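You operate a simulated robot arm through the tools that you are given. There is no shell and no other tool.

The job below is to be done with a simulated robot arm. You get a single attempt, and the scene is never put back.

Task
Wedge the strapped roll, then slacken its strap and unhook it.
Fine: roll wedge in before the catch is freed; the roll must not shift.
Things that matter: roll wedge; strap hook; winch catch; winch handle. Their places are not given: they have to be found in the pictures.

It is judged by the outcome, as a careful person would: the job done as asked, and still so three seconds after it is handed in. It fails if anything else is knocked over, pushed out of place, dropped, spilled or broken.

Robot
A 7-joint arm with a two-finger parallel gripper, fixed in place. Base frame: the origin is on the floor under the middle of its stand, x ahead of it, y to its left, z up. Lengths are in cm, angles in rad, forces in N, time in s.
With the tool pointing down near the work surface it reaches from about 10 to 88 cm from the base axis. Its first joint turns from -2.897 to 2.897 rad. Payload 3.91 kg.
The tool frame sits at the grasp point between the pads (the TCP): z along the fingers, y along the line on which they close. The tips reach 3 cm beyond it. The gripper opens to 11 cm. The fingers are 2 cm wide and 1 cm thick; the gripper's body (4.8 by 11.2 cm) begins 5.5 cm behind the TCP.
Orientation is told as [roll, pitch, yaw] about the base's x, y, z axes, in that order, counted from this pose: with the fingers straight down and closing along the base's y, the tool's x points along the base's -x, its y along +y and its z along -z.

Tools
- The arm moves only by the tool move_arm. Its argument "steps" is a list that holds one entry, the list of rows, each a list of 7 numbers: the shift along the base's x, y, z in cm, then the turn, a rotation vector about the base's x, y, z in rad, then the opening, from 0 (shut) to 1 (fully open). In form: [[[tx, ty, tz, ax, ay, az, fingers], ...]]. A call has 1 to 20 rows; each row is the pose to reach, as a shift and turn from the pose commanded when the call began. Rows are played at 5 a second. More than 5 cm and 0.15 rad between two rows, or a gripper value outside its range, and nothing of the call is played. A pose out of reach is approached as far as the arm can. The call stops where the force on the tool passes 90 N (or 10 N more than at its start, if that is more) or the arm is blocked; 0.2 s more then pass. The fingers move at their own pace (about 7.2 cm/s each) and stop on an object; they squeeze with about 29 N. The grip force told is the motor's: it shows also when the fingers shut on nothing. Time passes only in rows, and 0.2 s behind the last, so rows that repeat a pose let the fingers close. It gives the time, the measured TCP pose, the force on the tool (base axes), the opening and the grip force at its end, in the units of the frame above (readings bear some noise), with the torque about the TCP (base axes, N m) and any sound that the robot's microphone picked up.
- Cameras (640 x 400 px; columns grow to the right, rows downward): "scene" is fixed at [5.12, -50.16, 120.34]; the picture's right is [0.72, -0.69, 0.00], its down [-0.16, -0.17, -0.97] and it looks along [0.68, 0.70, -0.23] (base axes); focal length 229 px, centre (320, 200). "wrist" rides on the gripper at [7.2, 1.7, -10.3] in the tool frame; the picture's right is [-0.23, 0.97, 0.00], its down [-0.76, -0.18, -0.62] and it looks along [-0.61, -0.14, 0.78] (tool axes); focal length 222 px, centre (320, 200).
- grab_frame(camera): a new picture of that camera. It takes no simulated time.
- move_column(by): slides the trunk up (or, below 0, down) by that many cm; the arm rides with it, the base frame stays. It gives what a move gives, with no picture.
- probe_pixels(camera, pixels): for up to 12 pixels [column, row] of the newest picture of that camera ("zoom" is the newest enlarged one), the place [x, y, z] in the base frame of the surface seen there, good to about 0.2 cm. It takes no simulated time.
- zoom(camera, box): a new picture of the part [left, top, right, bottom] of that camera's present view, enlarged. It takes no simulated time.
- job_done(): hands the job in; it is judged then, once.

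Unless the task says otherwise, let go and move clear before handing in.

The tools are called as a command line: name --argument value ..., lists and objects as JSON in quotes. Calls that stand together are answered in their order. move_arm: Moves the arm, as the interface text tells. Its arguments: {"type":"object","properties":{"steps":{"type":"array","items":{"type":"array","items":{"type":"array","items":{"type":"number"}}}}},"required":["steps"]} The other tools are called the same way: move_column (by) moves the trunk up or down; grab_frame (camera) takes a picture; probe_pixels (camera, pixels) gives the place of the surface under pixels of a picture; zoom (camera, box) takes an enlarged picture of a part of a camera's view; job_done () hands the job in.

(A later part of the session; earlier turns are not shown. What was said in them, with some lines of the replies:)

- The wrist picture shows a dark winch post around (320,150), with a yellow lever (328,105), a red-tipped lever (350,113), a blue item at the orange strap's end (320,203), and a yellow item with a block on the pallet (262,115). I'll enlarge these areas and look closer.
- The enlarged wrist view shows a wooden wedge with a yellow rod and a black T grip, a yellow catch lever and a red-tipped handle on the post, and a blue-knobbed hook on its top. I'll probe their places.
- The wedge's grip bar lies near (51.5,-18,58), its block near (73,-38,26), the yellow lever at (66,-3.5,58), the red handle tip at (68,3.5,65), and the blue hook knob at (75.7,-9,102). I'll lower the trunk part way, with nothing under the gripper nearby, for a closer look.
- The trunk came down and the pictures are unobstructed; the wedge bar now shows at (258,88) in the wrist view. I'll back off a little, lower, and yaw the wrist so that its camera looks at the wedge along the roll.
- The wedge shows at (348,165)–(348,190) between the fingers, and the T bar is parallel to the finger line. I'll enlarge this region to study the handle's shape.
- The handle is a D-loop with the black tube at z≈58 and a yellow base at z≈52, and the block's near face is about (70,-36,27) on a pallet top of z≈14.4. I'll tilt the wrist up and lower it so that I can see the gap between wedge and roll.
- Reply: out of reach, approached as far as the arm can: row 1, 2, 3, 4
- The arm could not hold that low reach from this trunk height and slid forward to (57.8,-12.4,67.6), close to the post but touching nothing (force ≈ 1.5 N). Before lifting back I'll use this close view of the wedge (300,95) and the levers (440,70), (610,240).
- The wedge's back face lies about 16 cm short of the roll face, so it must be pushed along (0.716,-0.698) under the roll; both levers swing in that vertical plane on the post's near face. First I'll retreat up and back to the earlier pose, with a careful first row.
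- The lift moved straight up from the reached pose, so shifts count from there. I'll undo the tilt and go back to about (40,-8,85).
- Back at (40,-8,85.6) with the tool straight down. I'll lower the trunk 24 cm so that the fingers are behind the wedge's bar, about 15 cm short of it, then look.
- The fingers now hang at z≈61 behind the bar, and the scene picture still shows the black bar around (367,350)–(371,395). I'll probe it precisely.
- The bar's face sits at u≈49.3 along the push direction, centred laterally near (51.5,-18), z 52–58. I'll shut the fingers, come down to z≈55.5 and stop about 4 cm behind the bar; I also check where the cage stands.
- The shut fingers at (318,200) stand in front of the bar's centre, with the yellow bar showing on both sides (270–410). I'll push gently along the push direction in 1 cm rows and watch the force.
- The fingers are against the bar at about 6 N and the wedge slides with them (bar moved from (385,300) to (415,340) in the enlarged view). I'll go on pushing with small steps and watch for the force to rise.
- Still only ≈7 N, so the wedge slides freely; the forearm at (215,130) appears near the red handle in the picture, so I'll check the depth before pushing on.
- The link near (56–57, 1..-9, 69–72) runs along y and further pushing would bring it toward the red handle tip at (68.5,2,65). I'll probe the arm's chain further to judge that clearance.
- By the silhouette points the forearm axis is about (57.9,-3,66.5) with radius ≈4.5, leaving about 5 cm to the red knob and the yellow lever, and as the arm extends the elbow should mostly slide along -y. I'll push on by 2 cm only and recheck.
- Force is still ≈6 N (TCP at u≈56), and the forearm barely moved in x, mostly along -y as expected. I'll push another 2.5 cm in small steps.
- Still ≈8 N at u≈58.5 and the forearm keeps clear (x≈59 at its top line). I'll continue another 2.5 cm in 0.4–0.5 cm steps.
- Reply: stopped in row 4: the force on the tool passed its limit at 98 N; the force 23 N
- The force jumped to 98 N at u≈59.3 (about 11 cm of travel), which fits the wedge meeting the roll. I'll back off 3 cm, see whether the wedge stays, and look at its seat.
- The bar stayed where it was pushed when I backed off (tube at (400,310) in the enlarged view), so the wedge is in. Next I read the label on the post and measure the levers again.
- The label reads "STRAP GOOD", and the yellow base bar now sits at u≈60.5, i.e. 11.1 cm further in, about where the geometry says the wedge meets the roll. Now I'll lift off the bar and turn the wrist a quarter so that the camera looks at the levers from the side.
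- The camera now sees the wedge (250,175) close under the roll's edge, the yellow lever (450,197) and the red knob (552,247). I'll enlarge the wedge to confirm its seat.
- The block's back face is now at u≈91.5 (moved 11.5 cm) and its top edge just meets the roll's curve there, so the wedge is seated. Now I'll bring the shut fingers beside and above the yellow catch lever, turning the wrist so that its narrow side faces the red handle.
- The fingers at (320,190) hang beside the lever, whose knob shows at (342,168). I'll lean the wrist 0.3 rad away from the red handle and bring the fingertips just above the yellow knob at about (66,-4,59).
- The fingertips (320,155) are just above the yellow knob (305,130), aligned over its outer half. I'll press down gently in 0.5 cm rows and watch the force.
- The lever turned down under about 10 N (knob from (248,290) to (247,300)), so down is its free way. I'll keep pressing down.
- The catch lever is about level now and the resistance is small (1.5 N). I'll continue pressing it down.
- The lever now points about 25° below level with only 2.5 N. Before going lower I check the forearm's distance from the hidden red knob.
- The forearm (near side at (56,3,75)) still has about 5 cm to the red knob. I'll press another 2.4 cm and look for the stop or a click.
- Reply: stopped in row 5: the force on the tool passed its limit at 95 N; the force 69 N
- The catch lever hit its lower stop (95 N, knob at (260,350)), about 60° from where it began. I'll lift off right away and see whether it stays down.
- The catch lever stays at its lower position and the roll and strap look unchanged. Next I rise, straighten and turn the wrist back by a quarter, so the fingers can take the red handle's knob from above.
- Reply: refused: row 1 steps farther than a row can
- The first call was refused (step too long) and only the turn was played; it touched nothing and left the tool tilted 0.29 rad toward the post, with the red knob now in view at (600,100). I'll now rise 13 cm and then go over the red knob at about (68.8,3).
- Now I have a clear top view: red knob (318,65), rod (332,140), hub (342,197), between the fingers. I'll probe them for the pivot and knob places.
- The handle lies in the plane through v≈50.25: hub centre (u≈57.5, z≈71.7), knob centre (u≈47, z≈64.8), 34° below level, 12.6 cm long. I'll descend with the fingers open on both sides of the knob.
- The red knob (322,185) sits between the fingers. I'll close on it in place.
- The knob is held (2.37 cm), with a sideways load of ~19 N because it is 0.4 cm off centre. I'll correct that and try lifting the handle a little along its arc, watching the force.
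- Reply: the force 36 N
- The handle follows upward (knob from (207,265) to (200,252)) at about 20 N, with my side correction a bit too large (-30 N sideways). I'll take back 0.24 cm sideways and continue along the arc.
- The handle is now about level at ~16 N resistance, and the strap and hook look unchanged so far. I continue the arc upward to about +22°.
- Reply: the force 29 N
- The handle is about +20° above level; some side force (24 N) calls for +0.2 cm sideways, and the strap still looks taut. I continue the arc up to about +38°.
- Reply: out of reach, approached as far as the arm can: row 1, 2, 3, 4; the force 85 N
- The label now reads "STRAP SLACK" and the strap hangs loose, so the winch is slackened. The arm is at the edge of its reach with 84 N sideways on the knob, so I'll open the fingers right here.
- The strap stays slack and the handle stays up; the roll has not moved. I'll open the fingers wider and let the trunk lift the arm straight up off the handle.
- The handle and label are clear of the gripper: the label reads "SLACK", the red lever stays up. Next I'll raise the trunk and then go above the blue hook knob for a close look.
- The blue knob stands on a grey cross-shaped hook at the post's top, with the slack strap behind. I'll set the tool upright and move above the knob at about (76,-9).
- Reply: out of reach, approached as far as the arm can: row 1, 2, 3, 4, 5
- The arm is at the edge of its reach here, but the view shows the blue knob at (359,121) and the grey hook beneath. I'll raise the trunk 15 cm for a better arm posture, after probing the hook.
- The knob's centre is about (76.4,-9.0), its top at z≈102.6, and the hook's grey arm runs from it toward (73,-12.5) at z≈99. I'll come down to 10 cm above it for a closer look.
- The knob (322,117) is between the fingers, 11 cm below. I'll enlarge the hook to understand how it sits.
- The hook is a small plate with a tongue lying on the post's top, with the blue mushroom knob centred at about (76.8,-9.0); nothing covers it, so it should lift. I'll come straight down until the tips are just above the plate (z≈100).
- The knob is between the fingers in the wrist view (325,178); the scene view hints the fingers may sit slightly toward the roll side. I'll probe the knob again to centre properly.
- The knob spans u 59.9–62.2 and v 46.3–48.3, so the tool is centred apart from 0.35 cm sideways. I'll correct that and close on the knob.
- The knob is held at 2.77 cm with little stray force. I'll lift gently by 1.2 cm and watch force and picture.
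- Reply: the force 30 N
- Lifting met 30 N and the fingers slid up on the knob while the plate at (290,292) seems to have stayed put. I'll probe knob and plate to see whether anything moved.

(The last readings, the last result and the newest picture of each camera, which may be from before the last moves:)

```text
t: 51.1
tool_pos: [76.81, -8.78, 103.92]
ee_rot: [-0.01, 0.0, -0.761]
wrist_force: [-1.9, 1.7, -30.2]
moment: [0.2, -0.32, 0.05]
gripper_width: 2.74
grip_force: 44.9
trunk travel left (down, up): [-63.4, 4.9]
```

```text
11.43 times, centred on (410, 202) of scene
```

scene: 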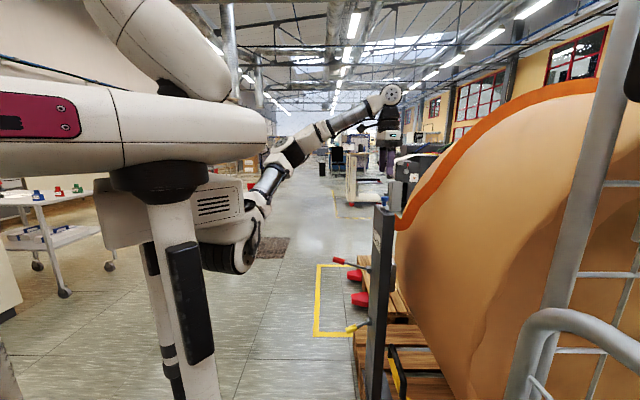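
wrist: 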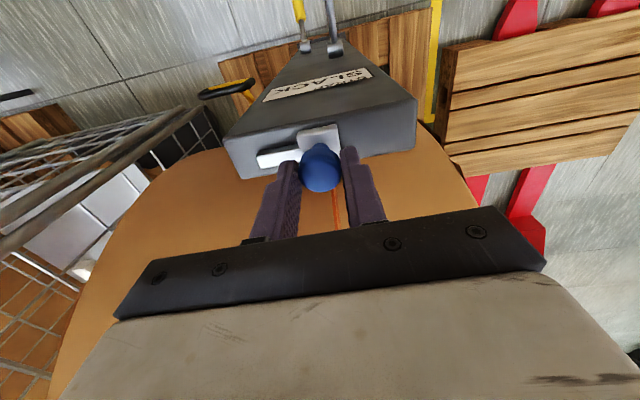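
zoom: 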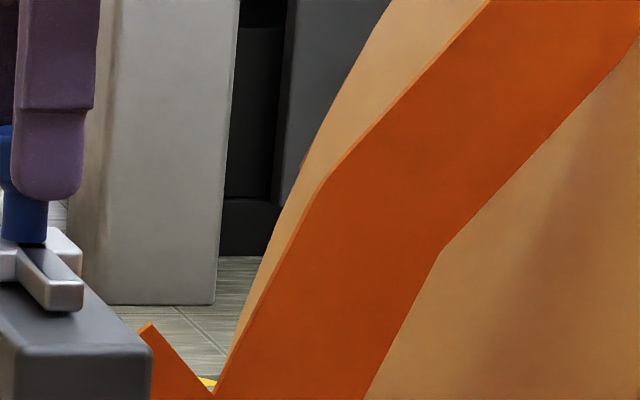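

Knob top (z≈102.5) and plate (z≈99.1) have not moved, and the enlarged view shows a dark gap at (268,172) between tongue, plate and stem, so the hook is shaped to come out some other way. I'll let go, rise and look at it closer from other sides.

move_arm --steps '[[[0, 0, -0.3, 0, 0, 0, 0.2], [0, 0, -0.3, 0, 0, 0, 0.5], [0, 0, 0.5, 0, 0, 0, 0.6], [0, 0, 4.5, 0, 0, 0, 0.6], [0, 0, 8, 0, 0, 0, 0.6]]]'

grab_frame --camera "wrist"

zoom --camera "scene" --box '[375, 190, 405, 215]'

```text
t: 52.3
tool_pos: [76.54, -8.83, 112.35]
ee_rot: [-0.007, -0.007, -0.765]
wrist_force: [-0.3, -0.3, 0.3]
moment: [0.03, -0.02, 0.02]
gripper_width: 6.6
grip_force: 0.1
trunk travel left (down, up): [-63.4, 4.9]
```

```text
taken
```

wrist: 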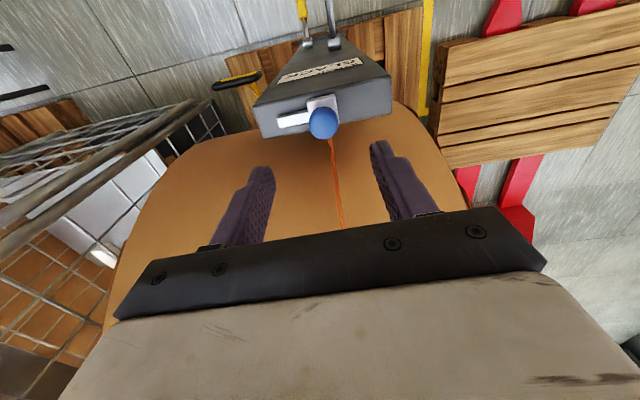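

```text
16.00 times, centred on (390, 202) of scene
```

zoom: 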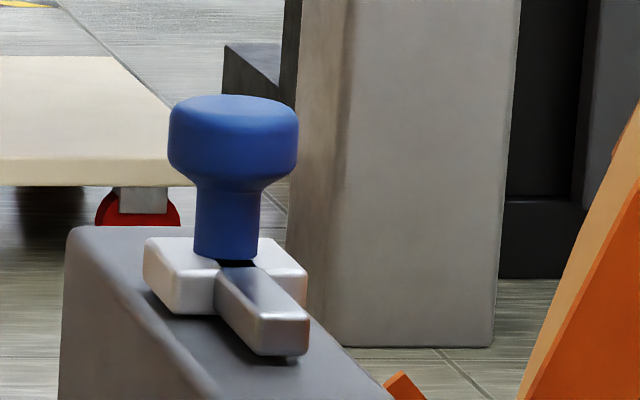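

The close scene view shows the blue mushroom knob on a stem set into a grey plate with a pointer-like tongue toward the camera, which suggests a turn-and-lift hook. I'll take the knob again and try a small turn either way.

move_arm --steps '[[[0.1, 0.05, -4, 0, 0, 0, 0.6], [0.1, 0.05, -8, 0, 0, 0, 0.5], [0.1, 0.05, -9.4, 0, 0, 0, 0.45]]]'

grab_frame --camera "wrist"

```text
t: 53.1
tool_pos: [76.74, -8.62, 102.8]
ee_rot: [-0.011, -0.005, -0.764]
wrist_force: [-1.3, -0.6, -0.2]
moment: [-0.04, -0.02, 0.01]
gripper_width: 4.93
grip_force: 0.1
trunk travel left (down, up): [-63.4, 4.9]
```

```text
taken
```

wrist: 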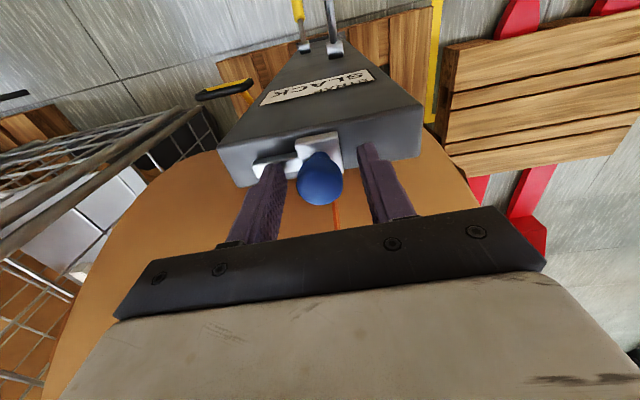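

The fingers straddle the knob again at z=102.8. I'll close and turn by +0.28 rad.

move_arm --steps '[[[0, 0, 0, 0, 0, 0, 0.2], [0, 0, 0, 0, 0, 0, 0], [0, 0, 0, 0, 0, 0, 0], [0, 0, 0, 0, 0, 0.14, 0], [0, 0, 0, 0, 0, 0.28, 0]]]'

zoom --camera "scene" --box '[375, 185, 405, 215]'

zoom --camera "wrist" --box '[240, 100, 400, 220]'

```text
t: 54.3
tool_pos: [76.84, -8.78, 102.67]
ee_rot: [-0.011, -0.006, -0.485]
wrist_force: [-0.2, -1.2, -5.1]
moment: [0.29, -0.21, -0.72]
gripper_width: 2.72
grip_force: 45.1
trunk travel left (down, up): [-63.4, 4.9]
```

```text
13.33 times, centred on (390, 200) of scene
```

zoom: 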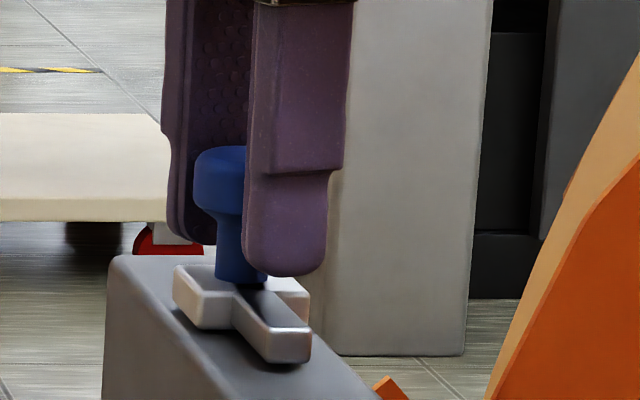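

```text
3.33 times, centred on (320, 160) of wrist
```

zoom: 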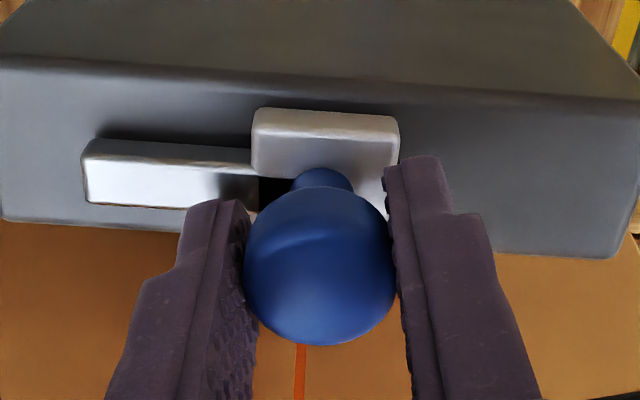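

The plate did not turn (tongue still parallel to the post's edge) though 0.7 Nm was applied counter-clockwise. I'll try clockwise.

move_arm --steps '[[[0, 0, 0, 0, 0, -0.14, 0], [0, 0, 0, 0, 0, -0.28, 0], [0, 0, 0, 0, 0, -0.42, 0], [0, 0, 0, 0, 0, -0.56, 0]]]'

zoom --camera "scene" --box '[375, 185, 405, 215]'

zoom --camera "wrist" --box '[240, 100, 400, 220]'

```text
t: 55.3
tool_pos: [76.69, -8.63, 102.72]
ee_rot: [-0.01, -0.006, -0.836]
wrist_force: [0.5, 0.8, 1.5]
moment: [0.52, 0.05, -0.17]
gripper_width: 2.76
grip_force: 45.2
out of reach, approached as far as the arm can: row 3, 4
trunk travel left (down, up): [-63.4, 4.9]
```

```text
13.33 times, centred on (390, 200) of scene
```

zoom: 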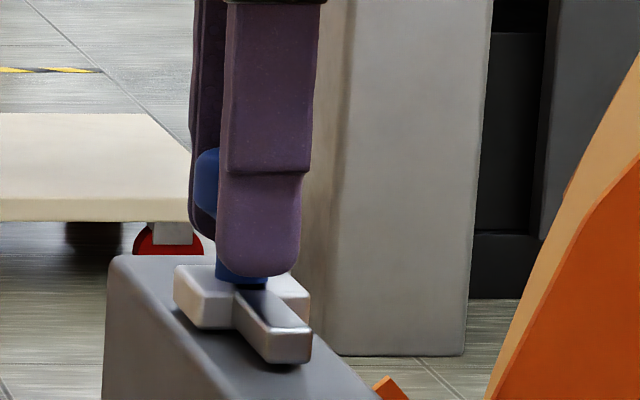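

```text
3.33 times, centred on (320, 160) of wrist
```

zoom: 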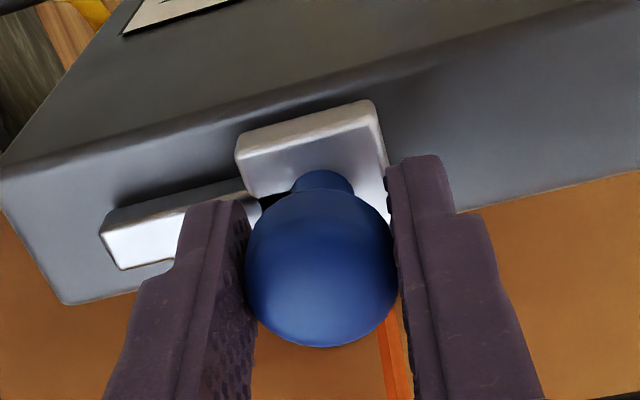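

Neither turn moved the plate, and the clockwise turn ran into a joint limit. I'll let go, rise, and turn the wrist so that the camera looks at the hook from the tongue's side.

move_arm --steps '[[[0, 0, 0, 0, 0, 0, 0.3], [0, 0, 0, 0, 0, 0.1, 0.6], [0, 0, 2, 0, 0, 0.2, 0.6], [0, 0, 6, 0, 0, 0.34, 0.6], [0, 0, 10, 0, 0, 0.48, 0.6], [0, 0, 10, 0, 0, 0.62, 0.6], [0, 0, 10, 0, 0, 0.76, 0.6], [0, 0, 10, 0, 0, 0.9, 0.6], [0, 0, 10, 0, 0, 1.04, 0.6], [0, 0, 10, 0, 0, 1.18, 0.6], [0, 0, 10, 0, 0, 1.32, 0.6], [0, 0, 10, 0, 0, 1.46, 0.6], [0, 0, 10, 0, 0, 1.6, 0.6], [0, 0, 10, 0, 0, 1.64, 0.6]]]'

grab_frame --camera "wrist"

```text
t: 58.3
tool_pos: [76.79, -8.8, 112.82]
ee_rot: [-0.007, -0.006, 0.807]
wrist_force: [-0.9, 0.8, -0.4]
moment: [0.06, 0.01, -0.02]
gripper_width: 6.61
grip_force: 0.1
trunk travel left (down, up): [-63.4, 4.9]
```

```text
taken
```

wrist: 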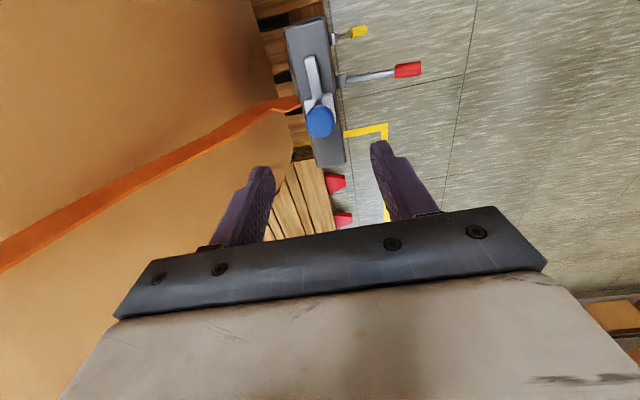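

From this side the strap meets the post's rear edge at (297,102), right beside the hook's plate. I'll enlarge the hook and then come closer.

zoom --camera "wrist" --box '[260, 40, 380, 160]'

probe_pixels --camera "wrist" --pixels '[[311, 60], [313, 80], [315, 92], [305, 98], [331, 97], [320, 115], [297, 102], [290, 105], [280, 108], [320, 98], [318, 93]]'

```text
3.33 times, centred on (320, 100) of wrist
```

zoom: 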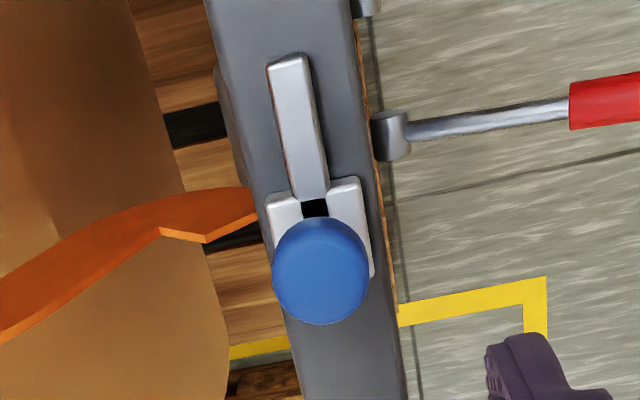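

```text
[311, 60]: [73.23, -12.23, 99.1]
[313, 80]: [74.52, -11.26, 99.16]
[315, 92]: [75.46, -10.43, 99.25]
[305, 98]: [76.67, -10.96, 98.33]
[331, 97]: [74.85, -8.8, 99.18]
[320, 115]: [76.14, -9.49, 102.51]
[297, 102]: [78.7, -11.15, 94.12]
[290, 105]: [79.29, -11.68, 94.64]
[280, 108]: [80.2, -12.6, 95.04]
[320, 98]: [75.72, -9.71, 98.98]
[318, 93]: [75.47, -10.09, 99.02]
```

Now the hook's form is clear: the stem sits in a U-shaped fork that opens toward the tongue (zoom (315,205)), so it probably slides out along the post's top rather than lifting straight up. I'll take the knob from this side and test a small sideways slide toward the tongue.

move_arm --steps '[[[0, -0.1, -4, 0, 0, 0, 0.6], [0, -0.1, -8, 0, 0, 0, 0.5], [0, -0.1, -9.9, 0, 0, 0, 0.45], [0, -0.1, -9.9, 0, 0, 0, 0.2], [0, -0.1, -9.9, 0, 0, 0, 0], [0, -0.1, -9.9, 0, 0, 0, 0]]]'

zoom --camera "wrist" --box '[240, 60, 400, 220]'

```text
t: 59.7
tool_pos: [76.85, -8.84, 102.88]
ee_rot: [-0.01, -0.004, 0.805]
wrist_force: [2.5, -1.2, -0.4]
moment: [0.25, -0.18, 0.13]
gripper_width: 2.78
grip_force: 45.0
trunk travel left (down, up): [-63.4, 4.9]
```

```text
2.50 times, centred on (320, 140) of wrist
```

zoom: 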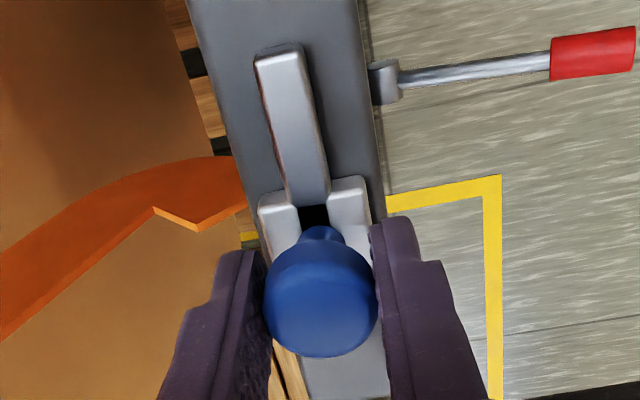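

The knob is gripped (2.78 cm), with the fork's prongs at (280,215) and (347,200) beside the black slot (313,213). I'll test a 0.6 cm move toward the tongue and read the force.

move_arm --steps '[[[-0.14, -0.143, 0, 0, 0, 0, 0], [-0.28, -0.286, 0, 0, 0, 0, 0], [-0.42, -0.43, 0, 0, 0, 0, 0]]]'

zoom --camera "wrist" --box '[240, 60, 400, 220]'

```text
t: 60.5
tool_pos: [76.6, -8.91, 102.78]
ee_rot: [-0.01, -0.01, 0.811]
wrist_force: [23.6, 16.0, 2.4]
moment: [0.1, 0.38, 0.04]
gripper_width: 2.75
grip_force: 45.1
trunk travel left (down, up): [-63.4, 4.9]
```

```text
2.50 times, centred on (320, 140) of wrist
```

zoom: 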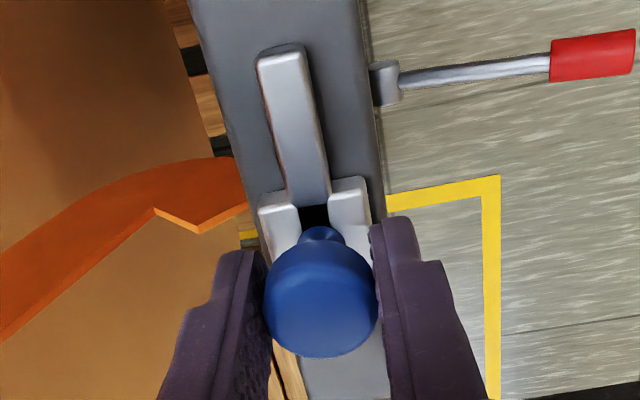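

It resists with 28 N and barely moved, so that way is blocked. I'll try the opposite way, away from the tongue.

move_arm --steps '[[[0.2, 0.2, 0, 0, 0, 0, 0], [0.42, 0.43, 0, 0, 0, 0, 0], [0.56, 0.57, 0, 0, 0, 0, 0], [0.7, 0.72, 0, 0, 0, 0, 0], [0.84, 0.86, 0, 0, 0, 0, 0]]]'

zoom --camera "wrist" --box '[240, 60, 400, 220]'

```text
t: 61.7
tool_pos: [77.21, -8.3, 102.87]
ee_rot: [-0.008, -0.001, 0.807]
wrist_force: [-9.1, 4.2, -10.3]
moment: [-0.65, 1.13, -0.02]
gripper_width: 2.78
grip_force: 44.9
trunk travel left (down, up): [-63.4, 4.9]
```

```text
2.50 times, centred on (320, 140) of wrist
```

zoom: 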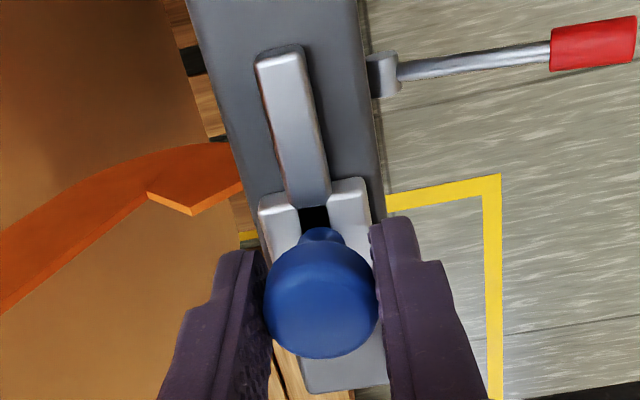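

The whole hook (fork, tongue and knob) moved with the gripper by 0.6 cm at only ~3 N — relative to the post it slid in +v. That is its free way; I'll continue slowly in that direction.

move_arm --steps '[[[0.21, 0.215, 0, 0, 0, 0, 0], [0.42, 0.43, 0, 0, 0, 0, 0], [0.63, 0.645, 0, 0, 0, 0, 0], [0.84, 0.86, 0, 0, 0, 0, 0], [1.05, 1.075, 0, 0, 0, 0, 0]]]'

zoom --camera "wrist" --box '[240, 60, 400, 220]'

zoom --camera "scene" --box '[360, 170, 420, 230]'

```text
t: 62.9
tool_pos: [78.41, -7.23, 102.85]
ee_rot: [-0.006, -0.006, 0.806]
wrist_force: [-7.9, 4.9, -17.3]
moment: [-0.3, 0.56, -0.02]
gripper_width: 2.77
grip_force: 45.0
trunk travel left (down, up): [-63.4, 4.9]
```

```text
2.50 times, centred on (320, 140) of wrist
```

zoom: 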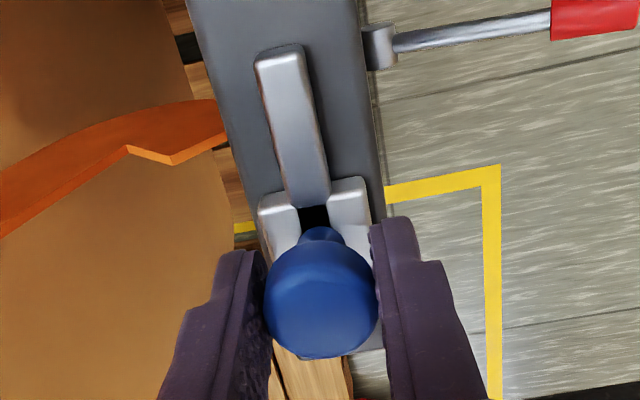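

```text
6.67 times, centred on (390, 200) of scene
```

zoom: 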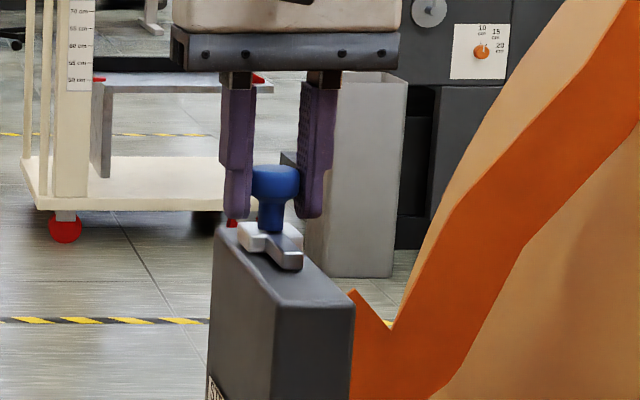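

The hook has slid 2.2 cm along the post's top (scene view: it moved back along the top), easily. I'll continue along +v, with the height eased by 0.1 cm.

move_arm --steps '[[[0.21, 0.215, -0.1, 0, 0, 0, 0], [0.42, 0.43, -0.1, 0, 0, 0, 0], [0.63, 0.645, -0.1, 0, 0, 0, 0], [0.84, 0.86, -0.1, 0, 0, 0, 0], [1.05, 1.075, -0.1, 0, 0, 0, 0]]]'

zoom --camera "wrist" --box '[240, 60, 400, 220]'

zoom --camera "scene" --box '[360, 170, 420, 230]'

```text
t: 64.1
tool_pos: [79.18, -6.32, 102.84]
ee_rot: [-0.013, -0.005, 0.804]
wrist_force: [-4.6, 0.9, -1.3]
moment: [-0.47, 1.03, -0.07]
gripper_width: 2.77
grip_force: 45.3
trunk travel left (down, up): [-63.4, 4.9]
```

```text
2.50 times, centred on (320, 140) of wrist
```

zoom: 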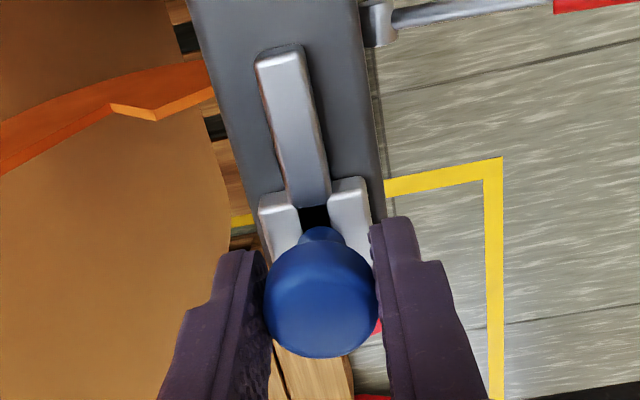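

```text
6.67 times, centred on (390, 200) of scene
```

zoom: 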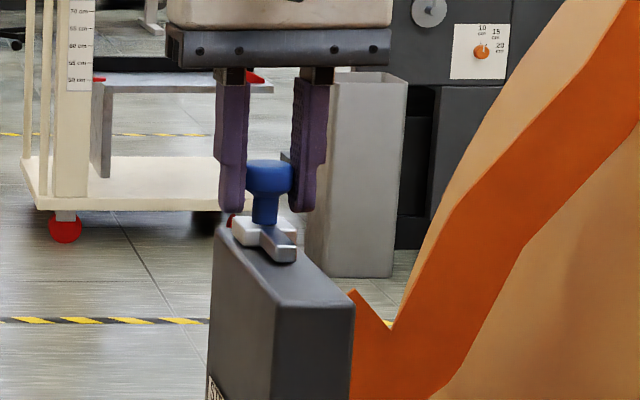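

The hook keeps sliding at a few newtons (3.4 cm so far). I'll go on another 1.5 cm.

move_arm --steps '[[[0.21, 0.215, 0, 0, 0, 0, 0], [0.42, 0.43, 0, 0, 0, 0, 0], [0.63, 0.645, 0, 0, 0, 0, 0], [0.84, 0.86, 0, 0, 0, 0, 0], [1.05, 1.075, 0, 0, 0, 0, 0]]]'

zoom --camera "wrist" --box '[240, 60, 400, 220]'

zoom --camera "scene" --box '[360, 170, 420, 230]'

```text
t: 65.3
tool_pos: [80.26, -5.46, 102.85]
ee_rot: [-0.01, -0.007, 0.801]
wrist_force: [-6.9, -17.2, -2.0]
moment: [0.91, -0.48, 0.07]
gripper_width: 2.78
grip_force: 44.8
trunk travel left (down, up): [-63.4, 4.9]
```

```text
2.50 times, centred on (320, 140) of wrist
```

zoom: 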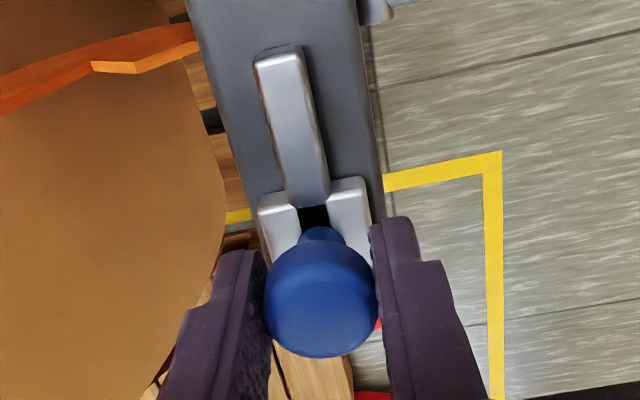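

```text
6.67 times, centred on (390, 200) of scene
```

zoom: 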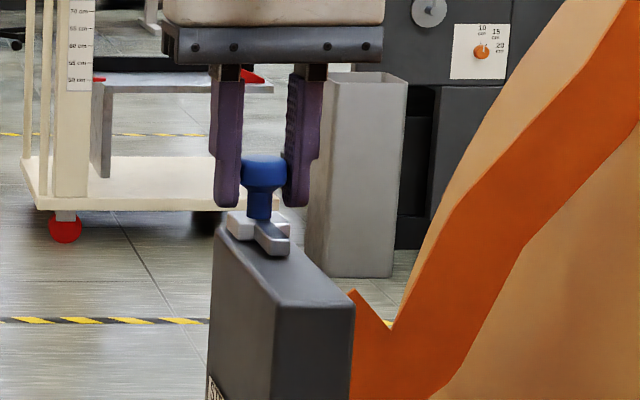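

Now 17 N resists (4.8 cm travelled), maybe the end stop is near. I'll nudge 0.6 cm more and read.

move_arm --steps '[[[0.14, 0.143, 0, 0, 0, 0, 0], [0.28, 0.286, 0, 0, 0, 0, 0], [0.42, 0.43, 0, 0, 0, 0, 0], [0.42, 0.43, 0, 0, 0, 0, 0]]]'

zoom --camera "scene" --box '[360, 170, 420, 230]'

grab_frame --camera "wrist"

```text
t: 66.3
tool_pos: [80.54, -5.04, 102.89]
ee_rot: [-0.008, -0.004, 0.805]
wrist_force: [-19.4, -23.1, -4.6]
moment: [0.01, 0.4, 0.01]
gripper_width: 2.78
grip_force: 45.2
trunk travel left (down, up): [-63.4, 4.9]
```

```text
6.67 times, centred on (390, 200) of scene
```

zoom: 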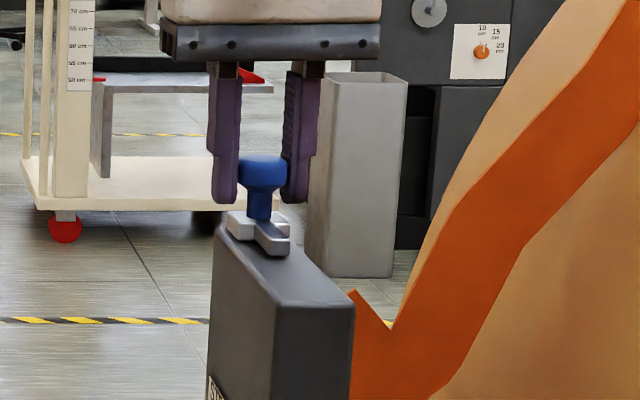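

```text
taken
```

wrist: 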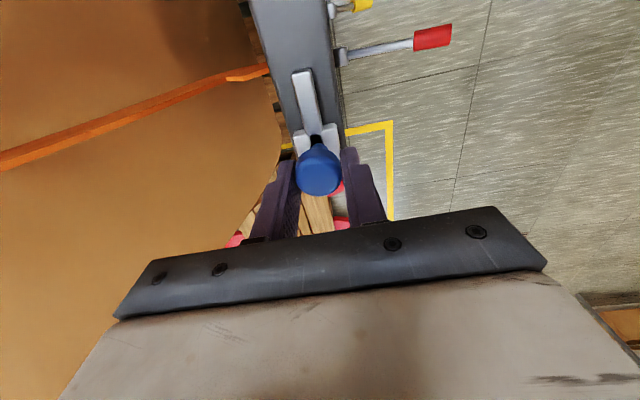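

The plate no longer moves (force 30 N, fingers slipping): the hook is at the end of its slide, about 5 cm along. I'll relax the push and gently test whether it also lifts here.

move_arm --steps '[[[-0.3, -0.3, 0, 0, 0, 0, 0], [-0.35, -0.36, 0, 0, 0, 0, 0], [-0.35, -0.36, 0.2, 0, 0, 0, 0], [-0.35, -0.36, 0.4, 0, 0, 0, 0]]]'

zoom --camera "scene" --box '[360, 170, 420, 230]'

zoom --camera "wrist" --box '[220, 40, 400, 220]'

```text
t: 67.3
tool_pos: [80.53, -4.94, 102.96]
ee_rot: [-0.007, -0.006, 0.809]
wrist_force: [10.5, -6.8, -16.2]
moment: [1.04, -0.71, 0.12]
gripper_width: 2.79
grip_force: 45.2
trunk travel left (down, up): [-63.4, 4.9]
```

```text
6.67 times, centred on (390, 200) of scene
```

zoom: 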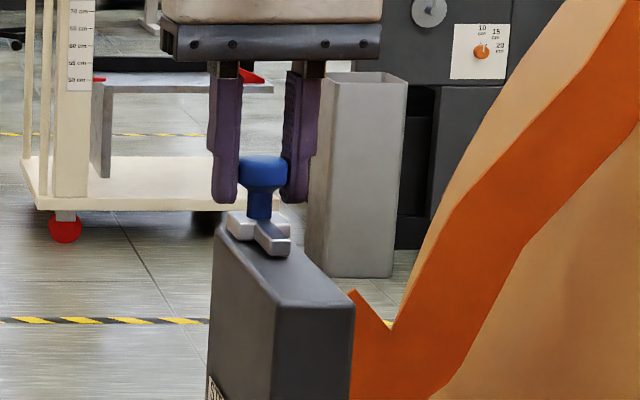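

```text
2.22 times, centred on (310, 130) of wrist
```

zoom: 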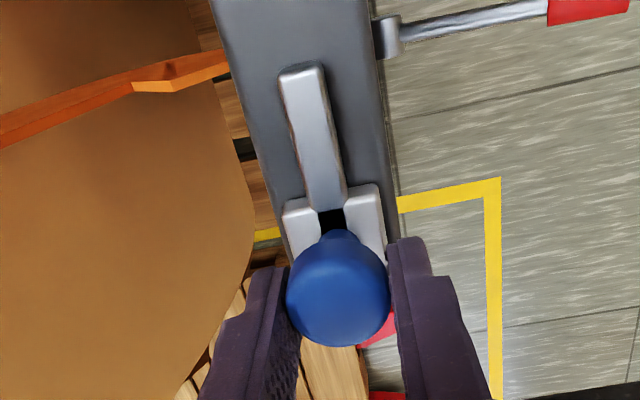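

The hook resists lifting here too (16 N at 0.2 cm). I'll try a slightly larger, still gentle lift to be sure, and probe the strap's end.

probe_pixels --camera "zoom" --pixels '[[226, 60], [215, 68], [190, 62], [150, 88], [305, 75], [330, 190], [300, 215], [365, 200], [338, 250], [338, 300]]'

move_arm --steps '[[[0, 0, 0.2, 0, 0, 0, 0], [0, 0, 0.4, 0, 0, 0, 0], [0, 0, 0.6, 0, 0, 0, 0]]]'

zoom --camera "scene" --box '[360, 170, 420, 230]'

```text
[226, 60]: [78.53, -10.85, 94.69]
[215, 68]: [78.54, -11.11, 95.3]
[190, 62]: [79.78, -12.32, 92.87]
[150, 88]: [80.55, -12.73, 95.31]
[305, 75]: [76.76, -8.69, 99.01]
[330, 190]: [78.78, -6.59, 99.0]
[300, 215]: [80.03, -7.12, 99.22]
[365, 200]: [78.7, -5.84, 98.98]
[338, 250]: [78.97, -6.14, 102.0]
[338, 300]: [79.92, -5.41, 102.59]
```

```text
t: 68.1
tool_pos: [80.51, -5.18, 103.38]
ee_rot: [-0.005, -0.002, 0.807]
wrist_force: [-1.8, 0.7, -30.7]
moment: [0.11, 0.06, 0.01]
gripper_width: 2.8
grip_force: 45.1
trunk travel left (down, up): [-63.4, 4.9]
```

```text
6.67 times, centred on (390, 200) of scene
```

zoom: 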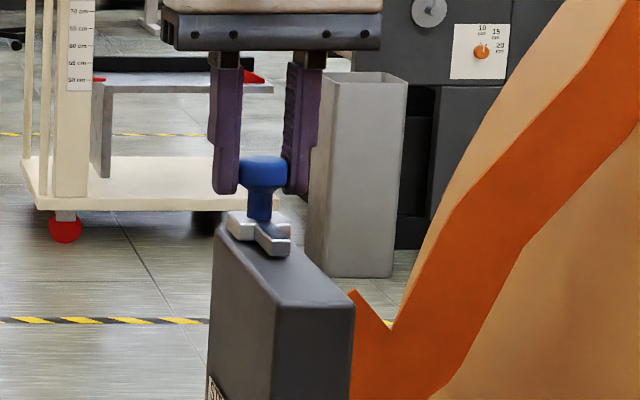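

The knob doesn't lift (fingers slip at 30 N); by the tongue's end (73.2,-12.2)→(76.8,-8.7) the hook has slid exactly 5 cm to its stop, clear of the strap's end at (78.5,-11). I'll lower slightly, open and rise away.

move_arm --steps '[[[0, 0, -0.2, 0, 0, 0, 0], [0, 0, -0.2, 0, 0, 0, 0.3], [0, 0, -0.2, 0, 0, 0, 0.5], [0, 0, 1, 0, 0, 0, 0.6], [0, 0, 5, 0, 0, 0, 0.6], [0, 0, 9, 0, 0, 0, 0.6]]]'

grab_frame --camera "wrist"

grab_frame --camera "scene"

zoom --camera "scene" --box '[320, 180, 440, 380]'

```text
t: 69.5
tool_pos: [80.16, -5.07, 112.75]
ee_rot: [-0.011, -0.005, 0.802]
wrist_force: [0.7, 0.8, 1.0]
moment: [0.0, -0.01, -0.01]
gripper_width: 6.58
grip_force: 0.2
trunk travel left (down, up): [-63.4, 4.9]
```

```text
taken
```

wrist: 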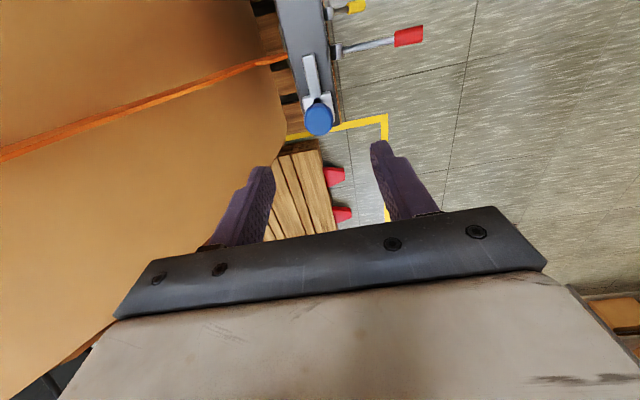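

```text
taken
```

scene: 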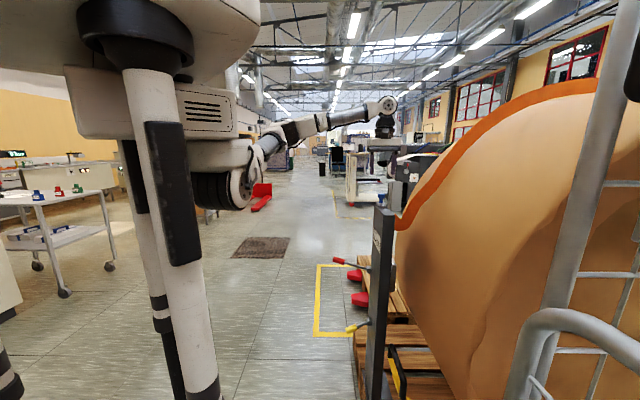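

```text
2.00 times, centred on (380, 280) of scene
```

zoom: 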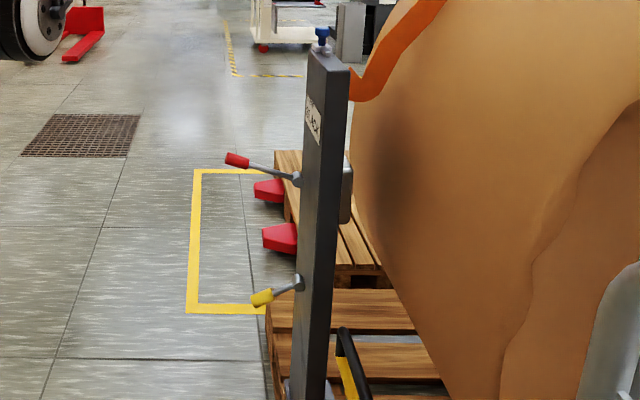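

All parts stay put: wedge bar, yellow catch down, red handle up, hook at its new place. I'll read the label once more and compare the handle's place.

zoom --camera "scene" --box '[365, 195, 415, 255]'

probe_pixels --camera "wrist" --pixels '[[408, 37], [340, 50], [358, 6], [310, 60], [318, 115], [285, 60], [310, 80]]'

probe_pixels --camera "scene" --pixels '[[338, 260], [368, 270], [352, 328], [395, 355], [393, 352], [500, 110], [430, 170], [420, 260]]'

```text
6.67 times, centred on (390, 225) of scene
```

zoom: 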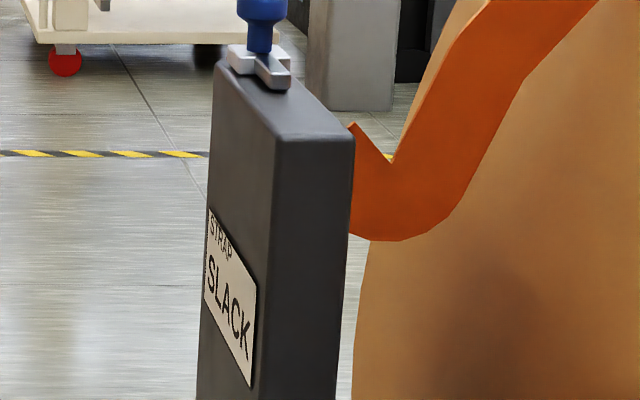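

```text
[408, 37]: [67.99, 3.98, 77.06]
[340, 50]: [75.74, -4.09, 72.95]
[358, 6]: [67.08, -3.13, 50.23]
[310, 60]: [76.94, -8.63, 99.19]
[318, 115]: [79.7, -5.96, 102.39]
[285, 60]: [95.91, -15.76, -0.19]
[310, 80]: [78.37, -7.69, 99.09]
```

```text
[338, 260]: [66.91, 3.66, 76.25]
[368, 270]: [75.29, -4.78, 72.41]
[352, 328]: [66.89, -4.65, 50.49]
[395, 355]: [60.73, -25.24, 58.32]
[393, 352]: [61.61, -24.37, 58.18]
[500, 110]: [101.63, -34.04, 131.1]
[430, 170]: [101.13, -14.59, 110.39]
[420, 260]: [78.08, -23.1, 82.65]
```

The label reads "STRAP SLACK", the hook sits 5 cm along at its stop, the catch is down, the handle up, and the wedge bar stays 11.8 cm further in than at the start. I'll move the gripper clear, back and away from the post.

move_arm --steps '[[[-4, 1, 1, 0, 0, 0, 0.6], [-8, 2, 2, 0, 0, 0, 0.6], [-12, 3, 3, 0, 0, 0, 0.6], [-16, 4, 4, 0, 0, 0, 0.6], [-20, 5, 5, 0, 0, 0, 0.6], [-24, 6, 6, 0, 0, 0, 0.6], [-28, 7, 7, 0, 0, 0, 0.6]]]'

grab_frame --camera "scene"

grab_frame --camera "wrist"

```text
t: 71.1
tool_pos: [52.35, 2.06, 119.8]
ee_rot: [-0.01, -0.007, 0.809]
wrist_force: [0.0, 0.5, 0.3]
moment: [0.04, 0.01, 0.02]
gripper_width: 6.6
grip_force: 0.1
trunk travel left (down, up): [-63.4, 4.9]
```

```text
taken
```

scene: 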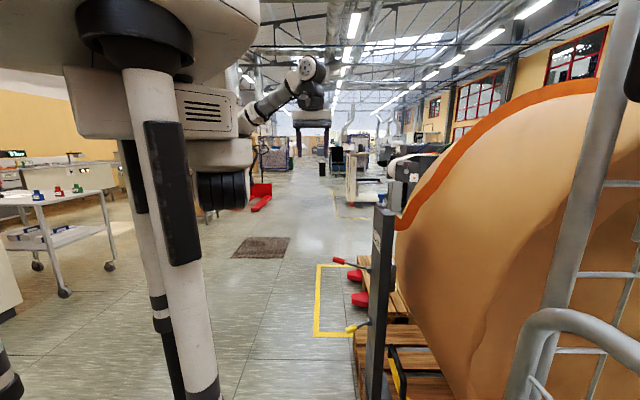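

```text
taken
```

wrist: 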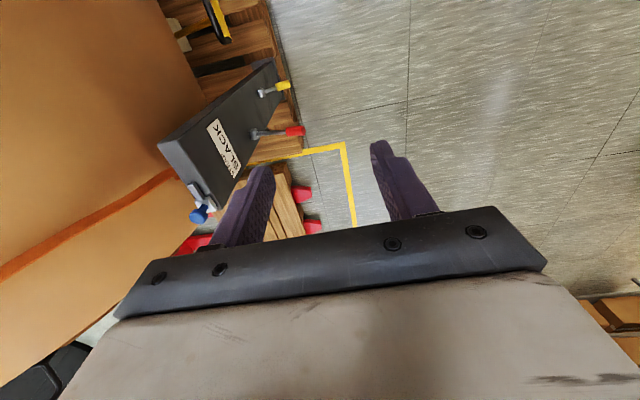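

The gripper is clear; the roll's outline in the scene picture matches the start. A last enlarged check on the wedge (200,25), levers and hook before handing in.

zoom --camera "wrist" --box '[130, 0, 330, 230]'

zoom --camera "scene" --box '[320, 180, 440, 280]'

```text
1.74 times, centred on (230, 115) of wrist
```

zoom: 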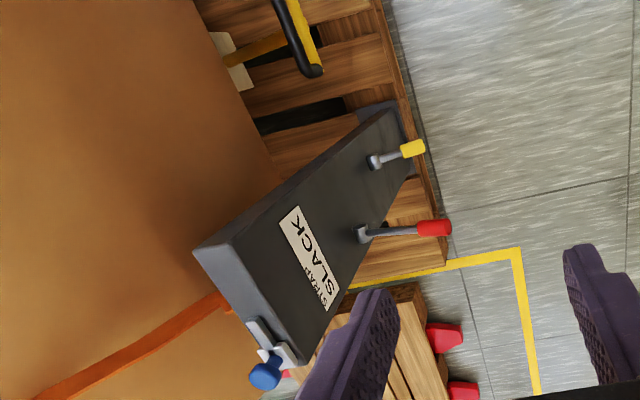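

```text
4.00 times, centred on (380, 230) of scene
```

zoom: 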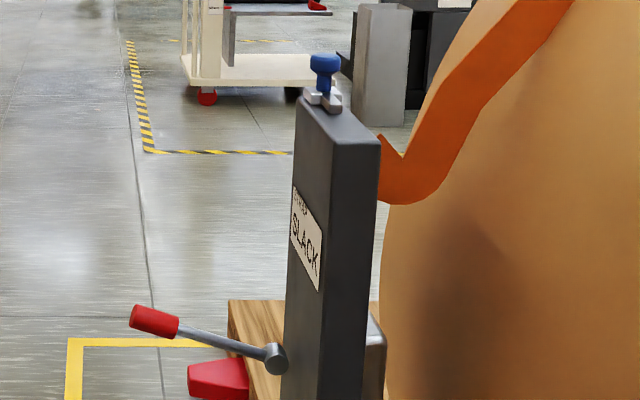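

The wedge block sits against the roll, the catch is down, the winch handle is up with the label reading "STRAP SLACK", and the hook has been slid off to its stop. Nothing else has moved and the gripper is clear, so I hand the job in.

job_done

```text
The job is handed in.
```

The job is handed in. The wedge went in first, then I freed the catch, slackened the strap and unhooked it. The roll's outline in the last scene picture matches the start, and no result came back with the hand-in.

- **Wedge:** I pushed it about 11.8 cm under the roll until the force jumped to 98 N, and it stayed there when I backed off. I could not see the contact point itself, because the roll's curve hides it.
- **Catch:** I pressed the yellow lever down to its lower stop and it stays down.
- **Winch handle:** I lifted the red handle until the post's label changed from "STRAP GOOD" to "STRAP SLACK" and the strap hung loose. It is about 20° above level. I let go because the arm ran out of reach, so I don't know whether it is at its end stop.
- **Hook:** It does not lift or turn, but it slid 5 cm along the post's top to its stop, away from the strap's end. I took that as unhooked; the strap's end still appears beside the post's rear edge in the pictures.

While I was lifting the handle, the side force on its knob reached 84 N before I opened the fingers, and I saw no damage. The gripper is open and clear of the post.
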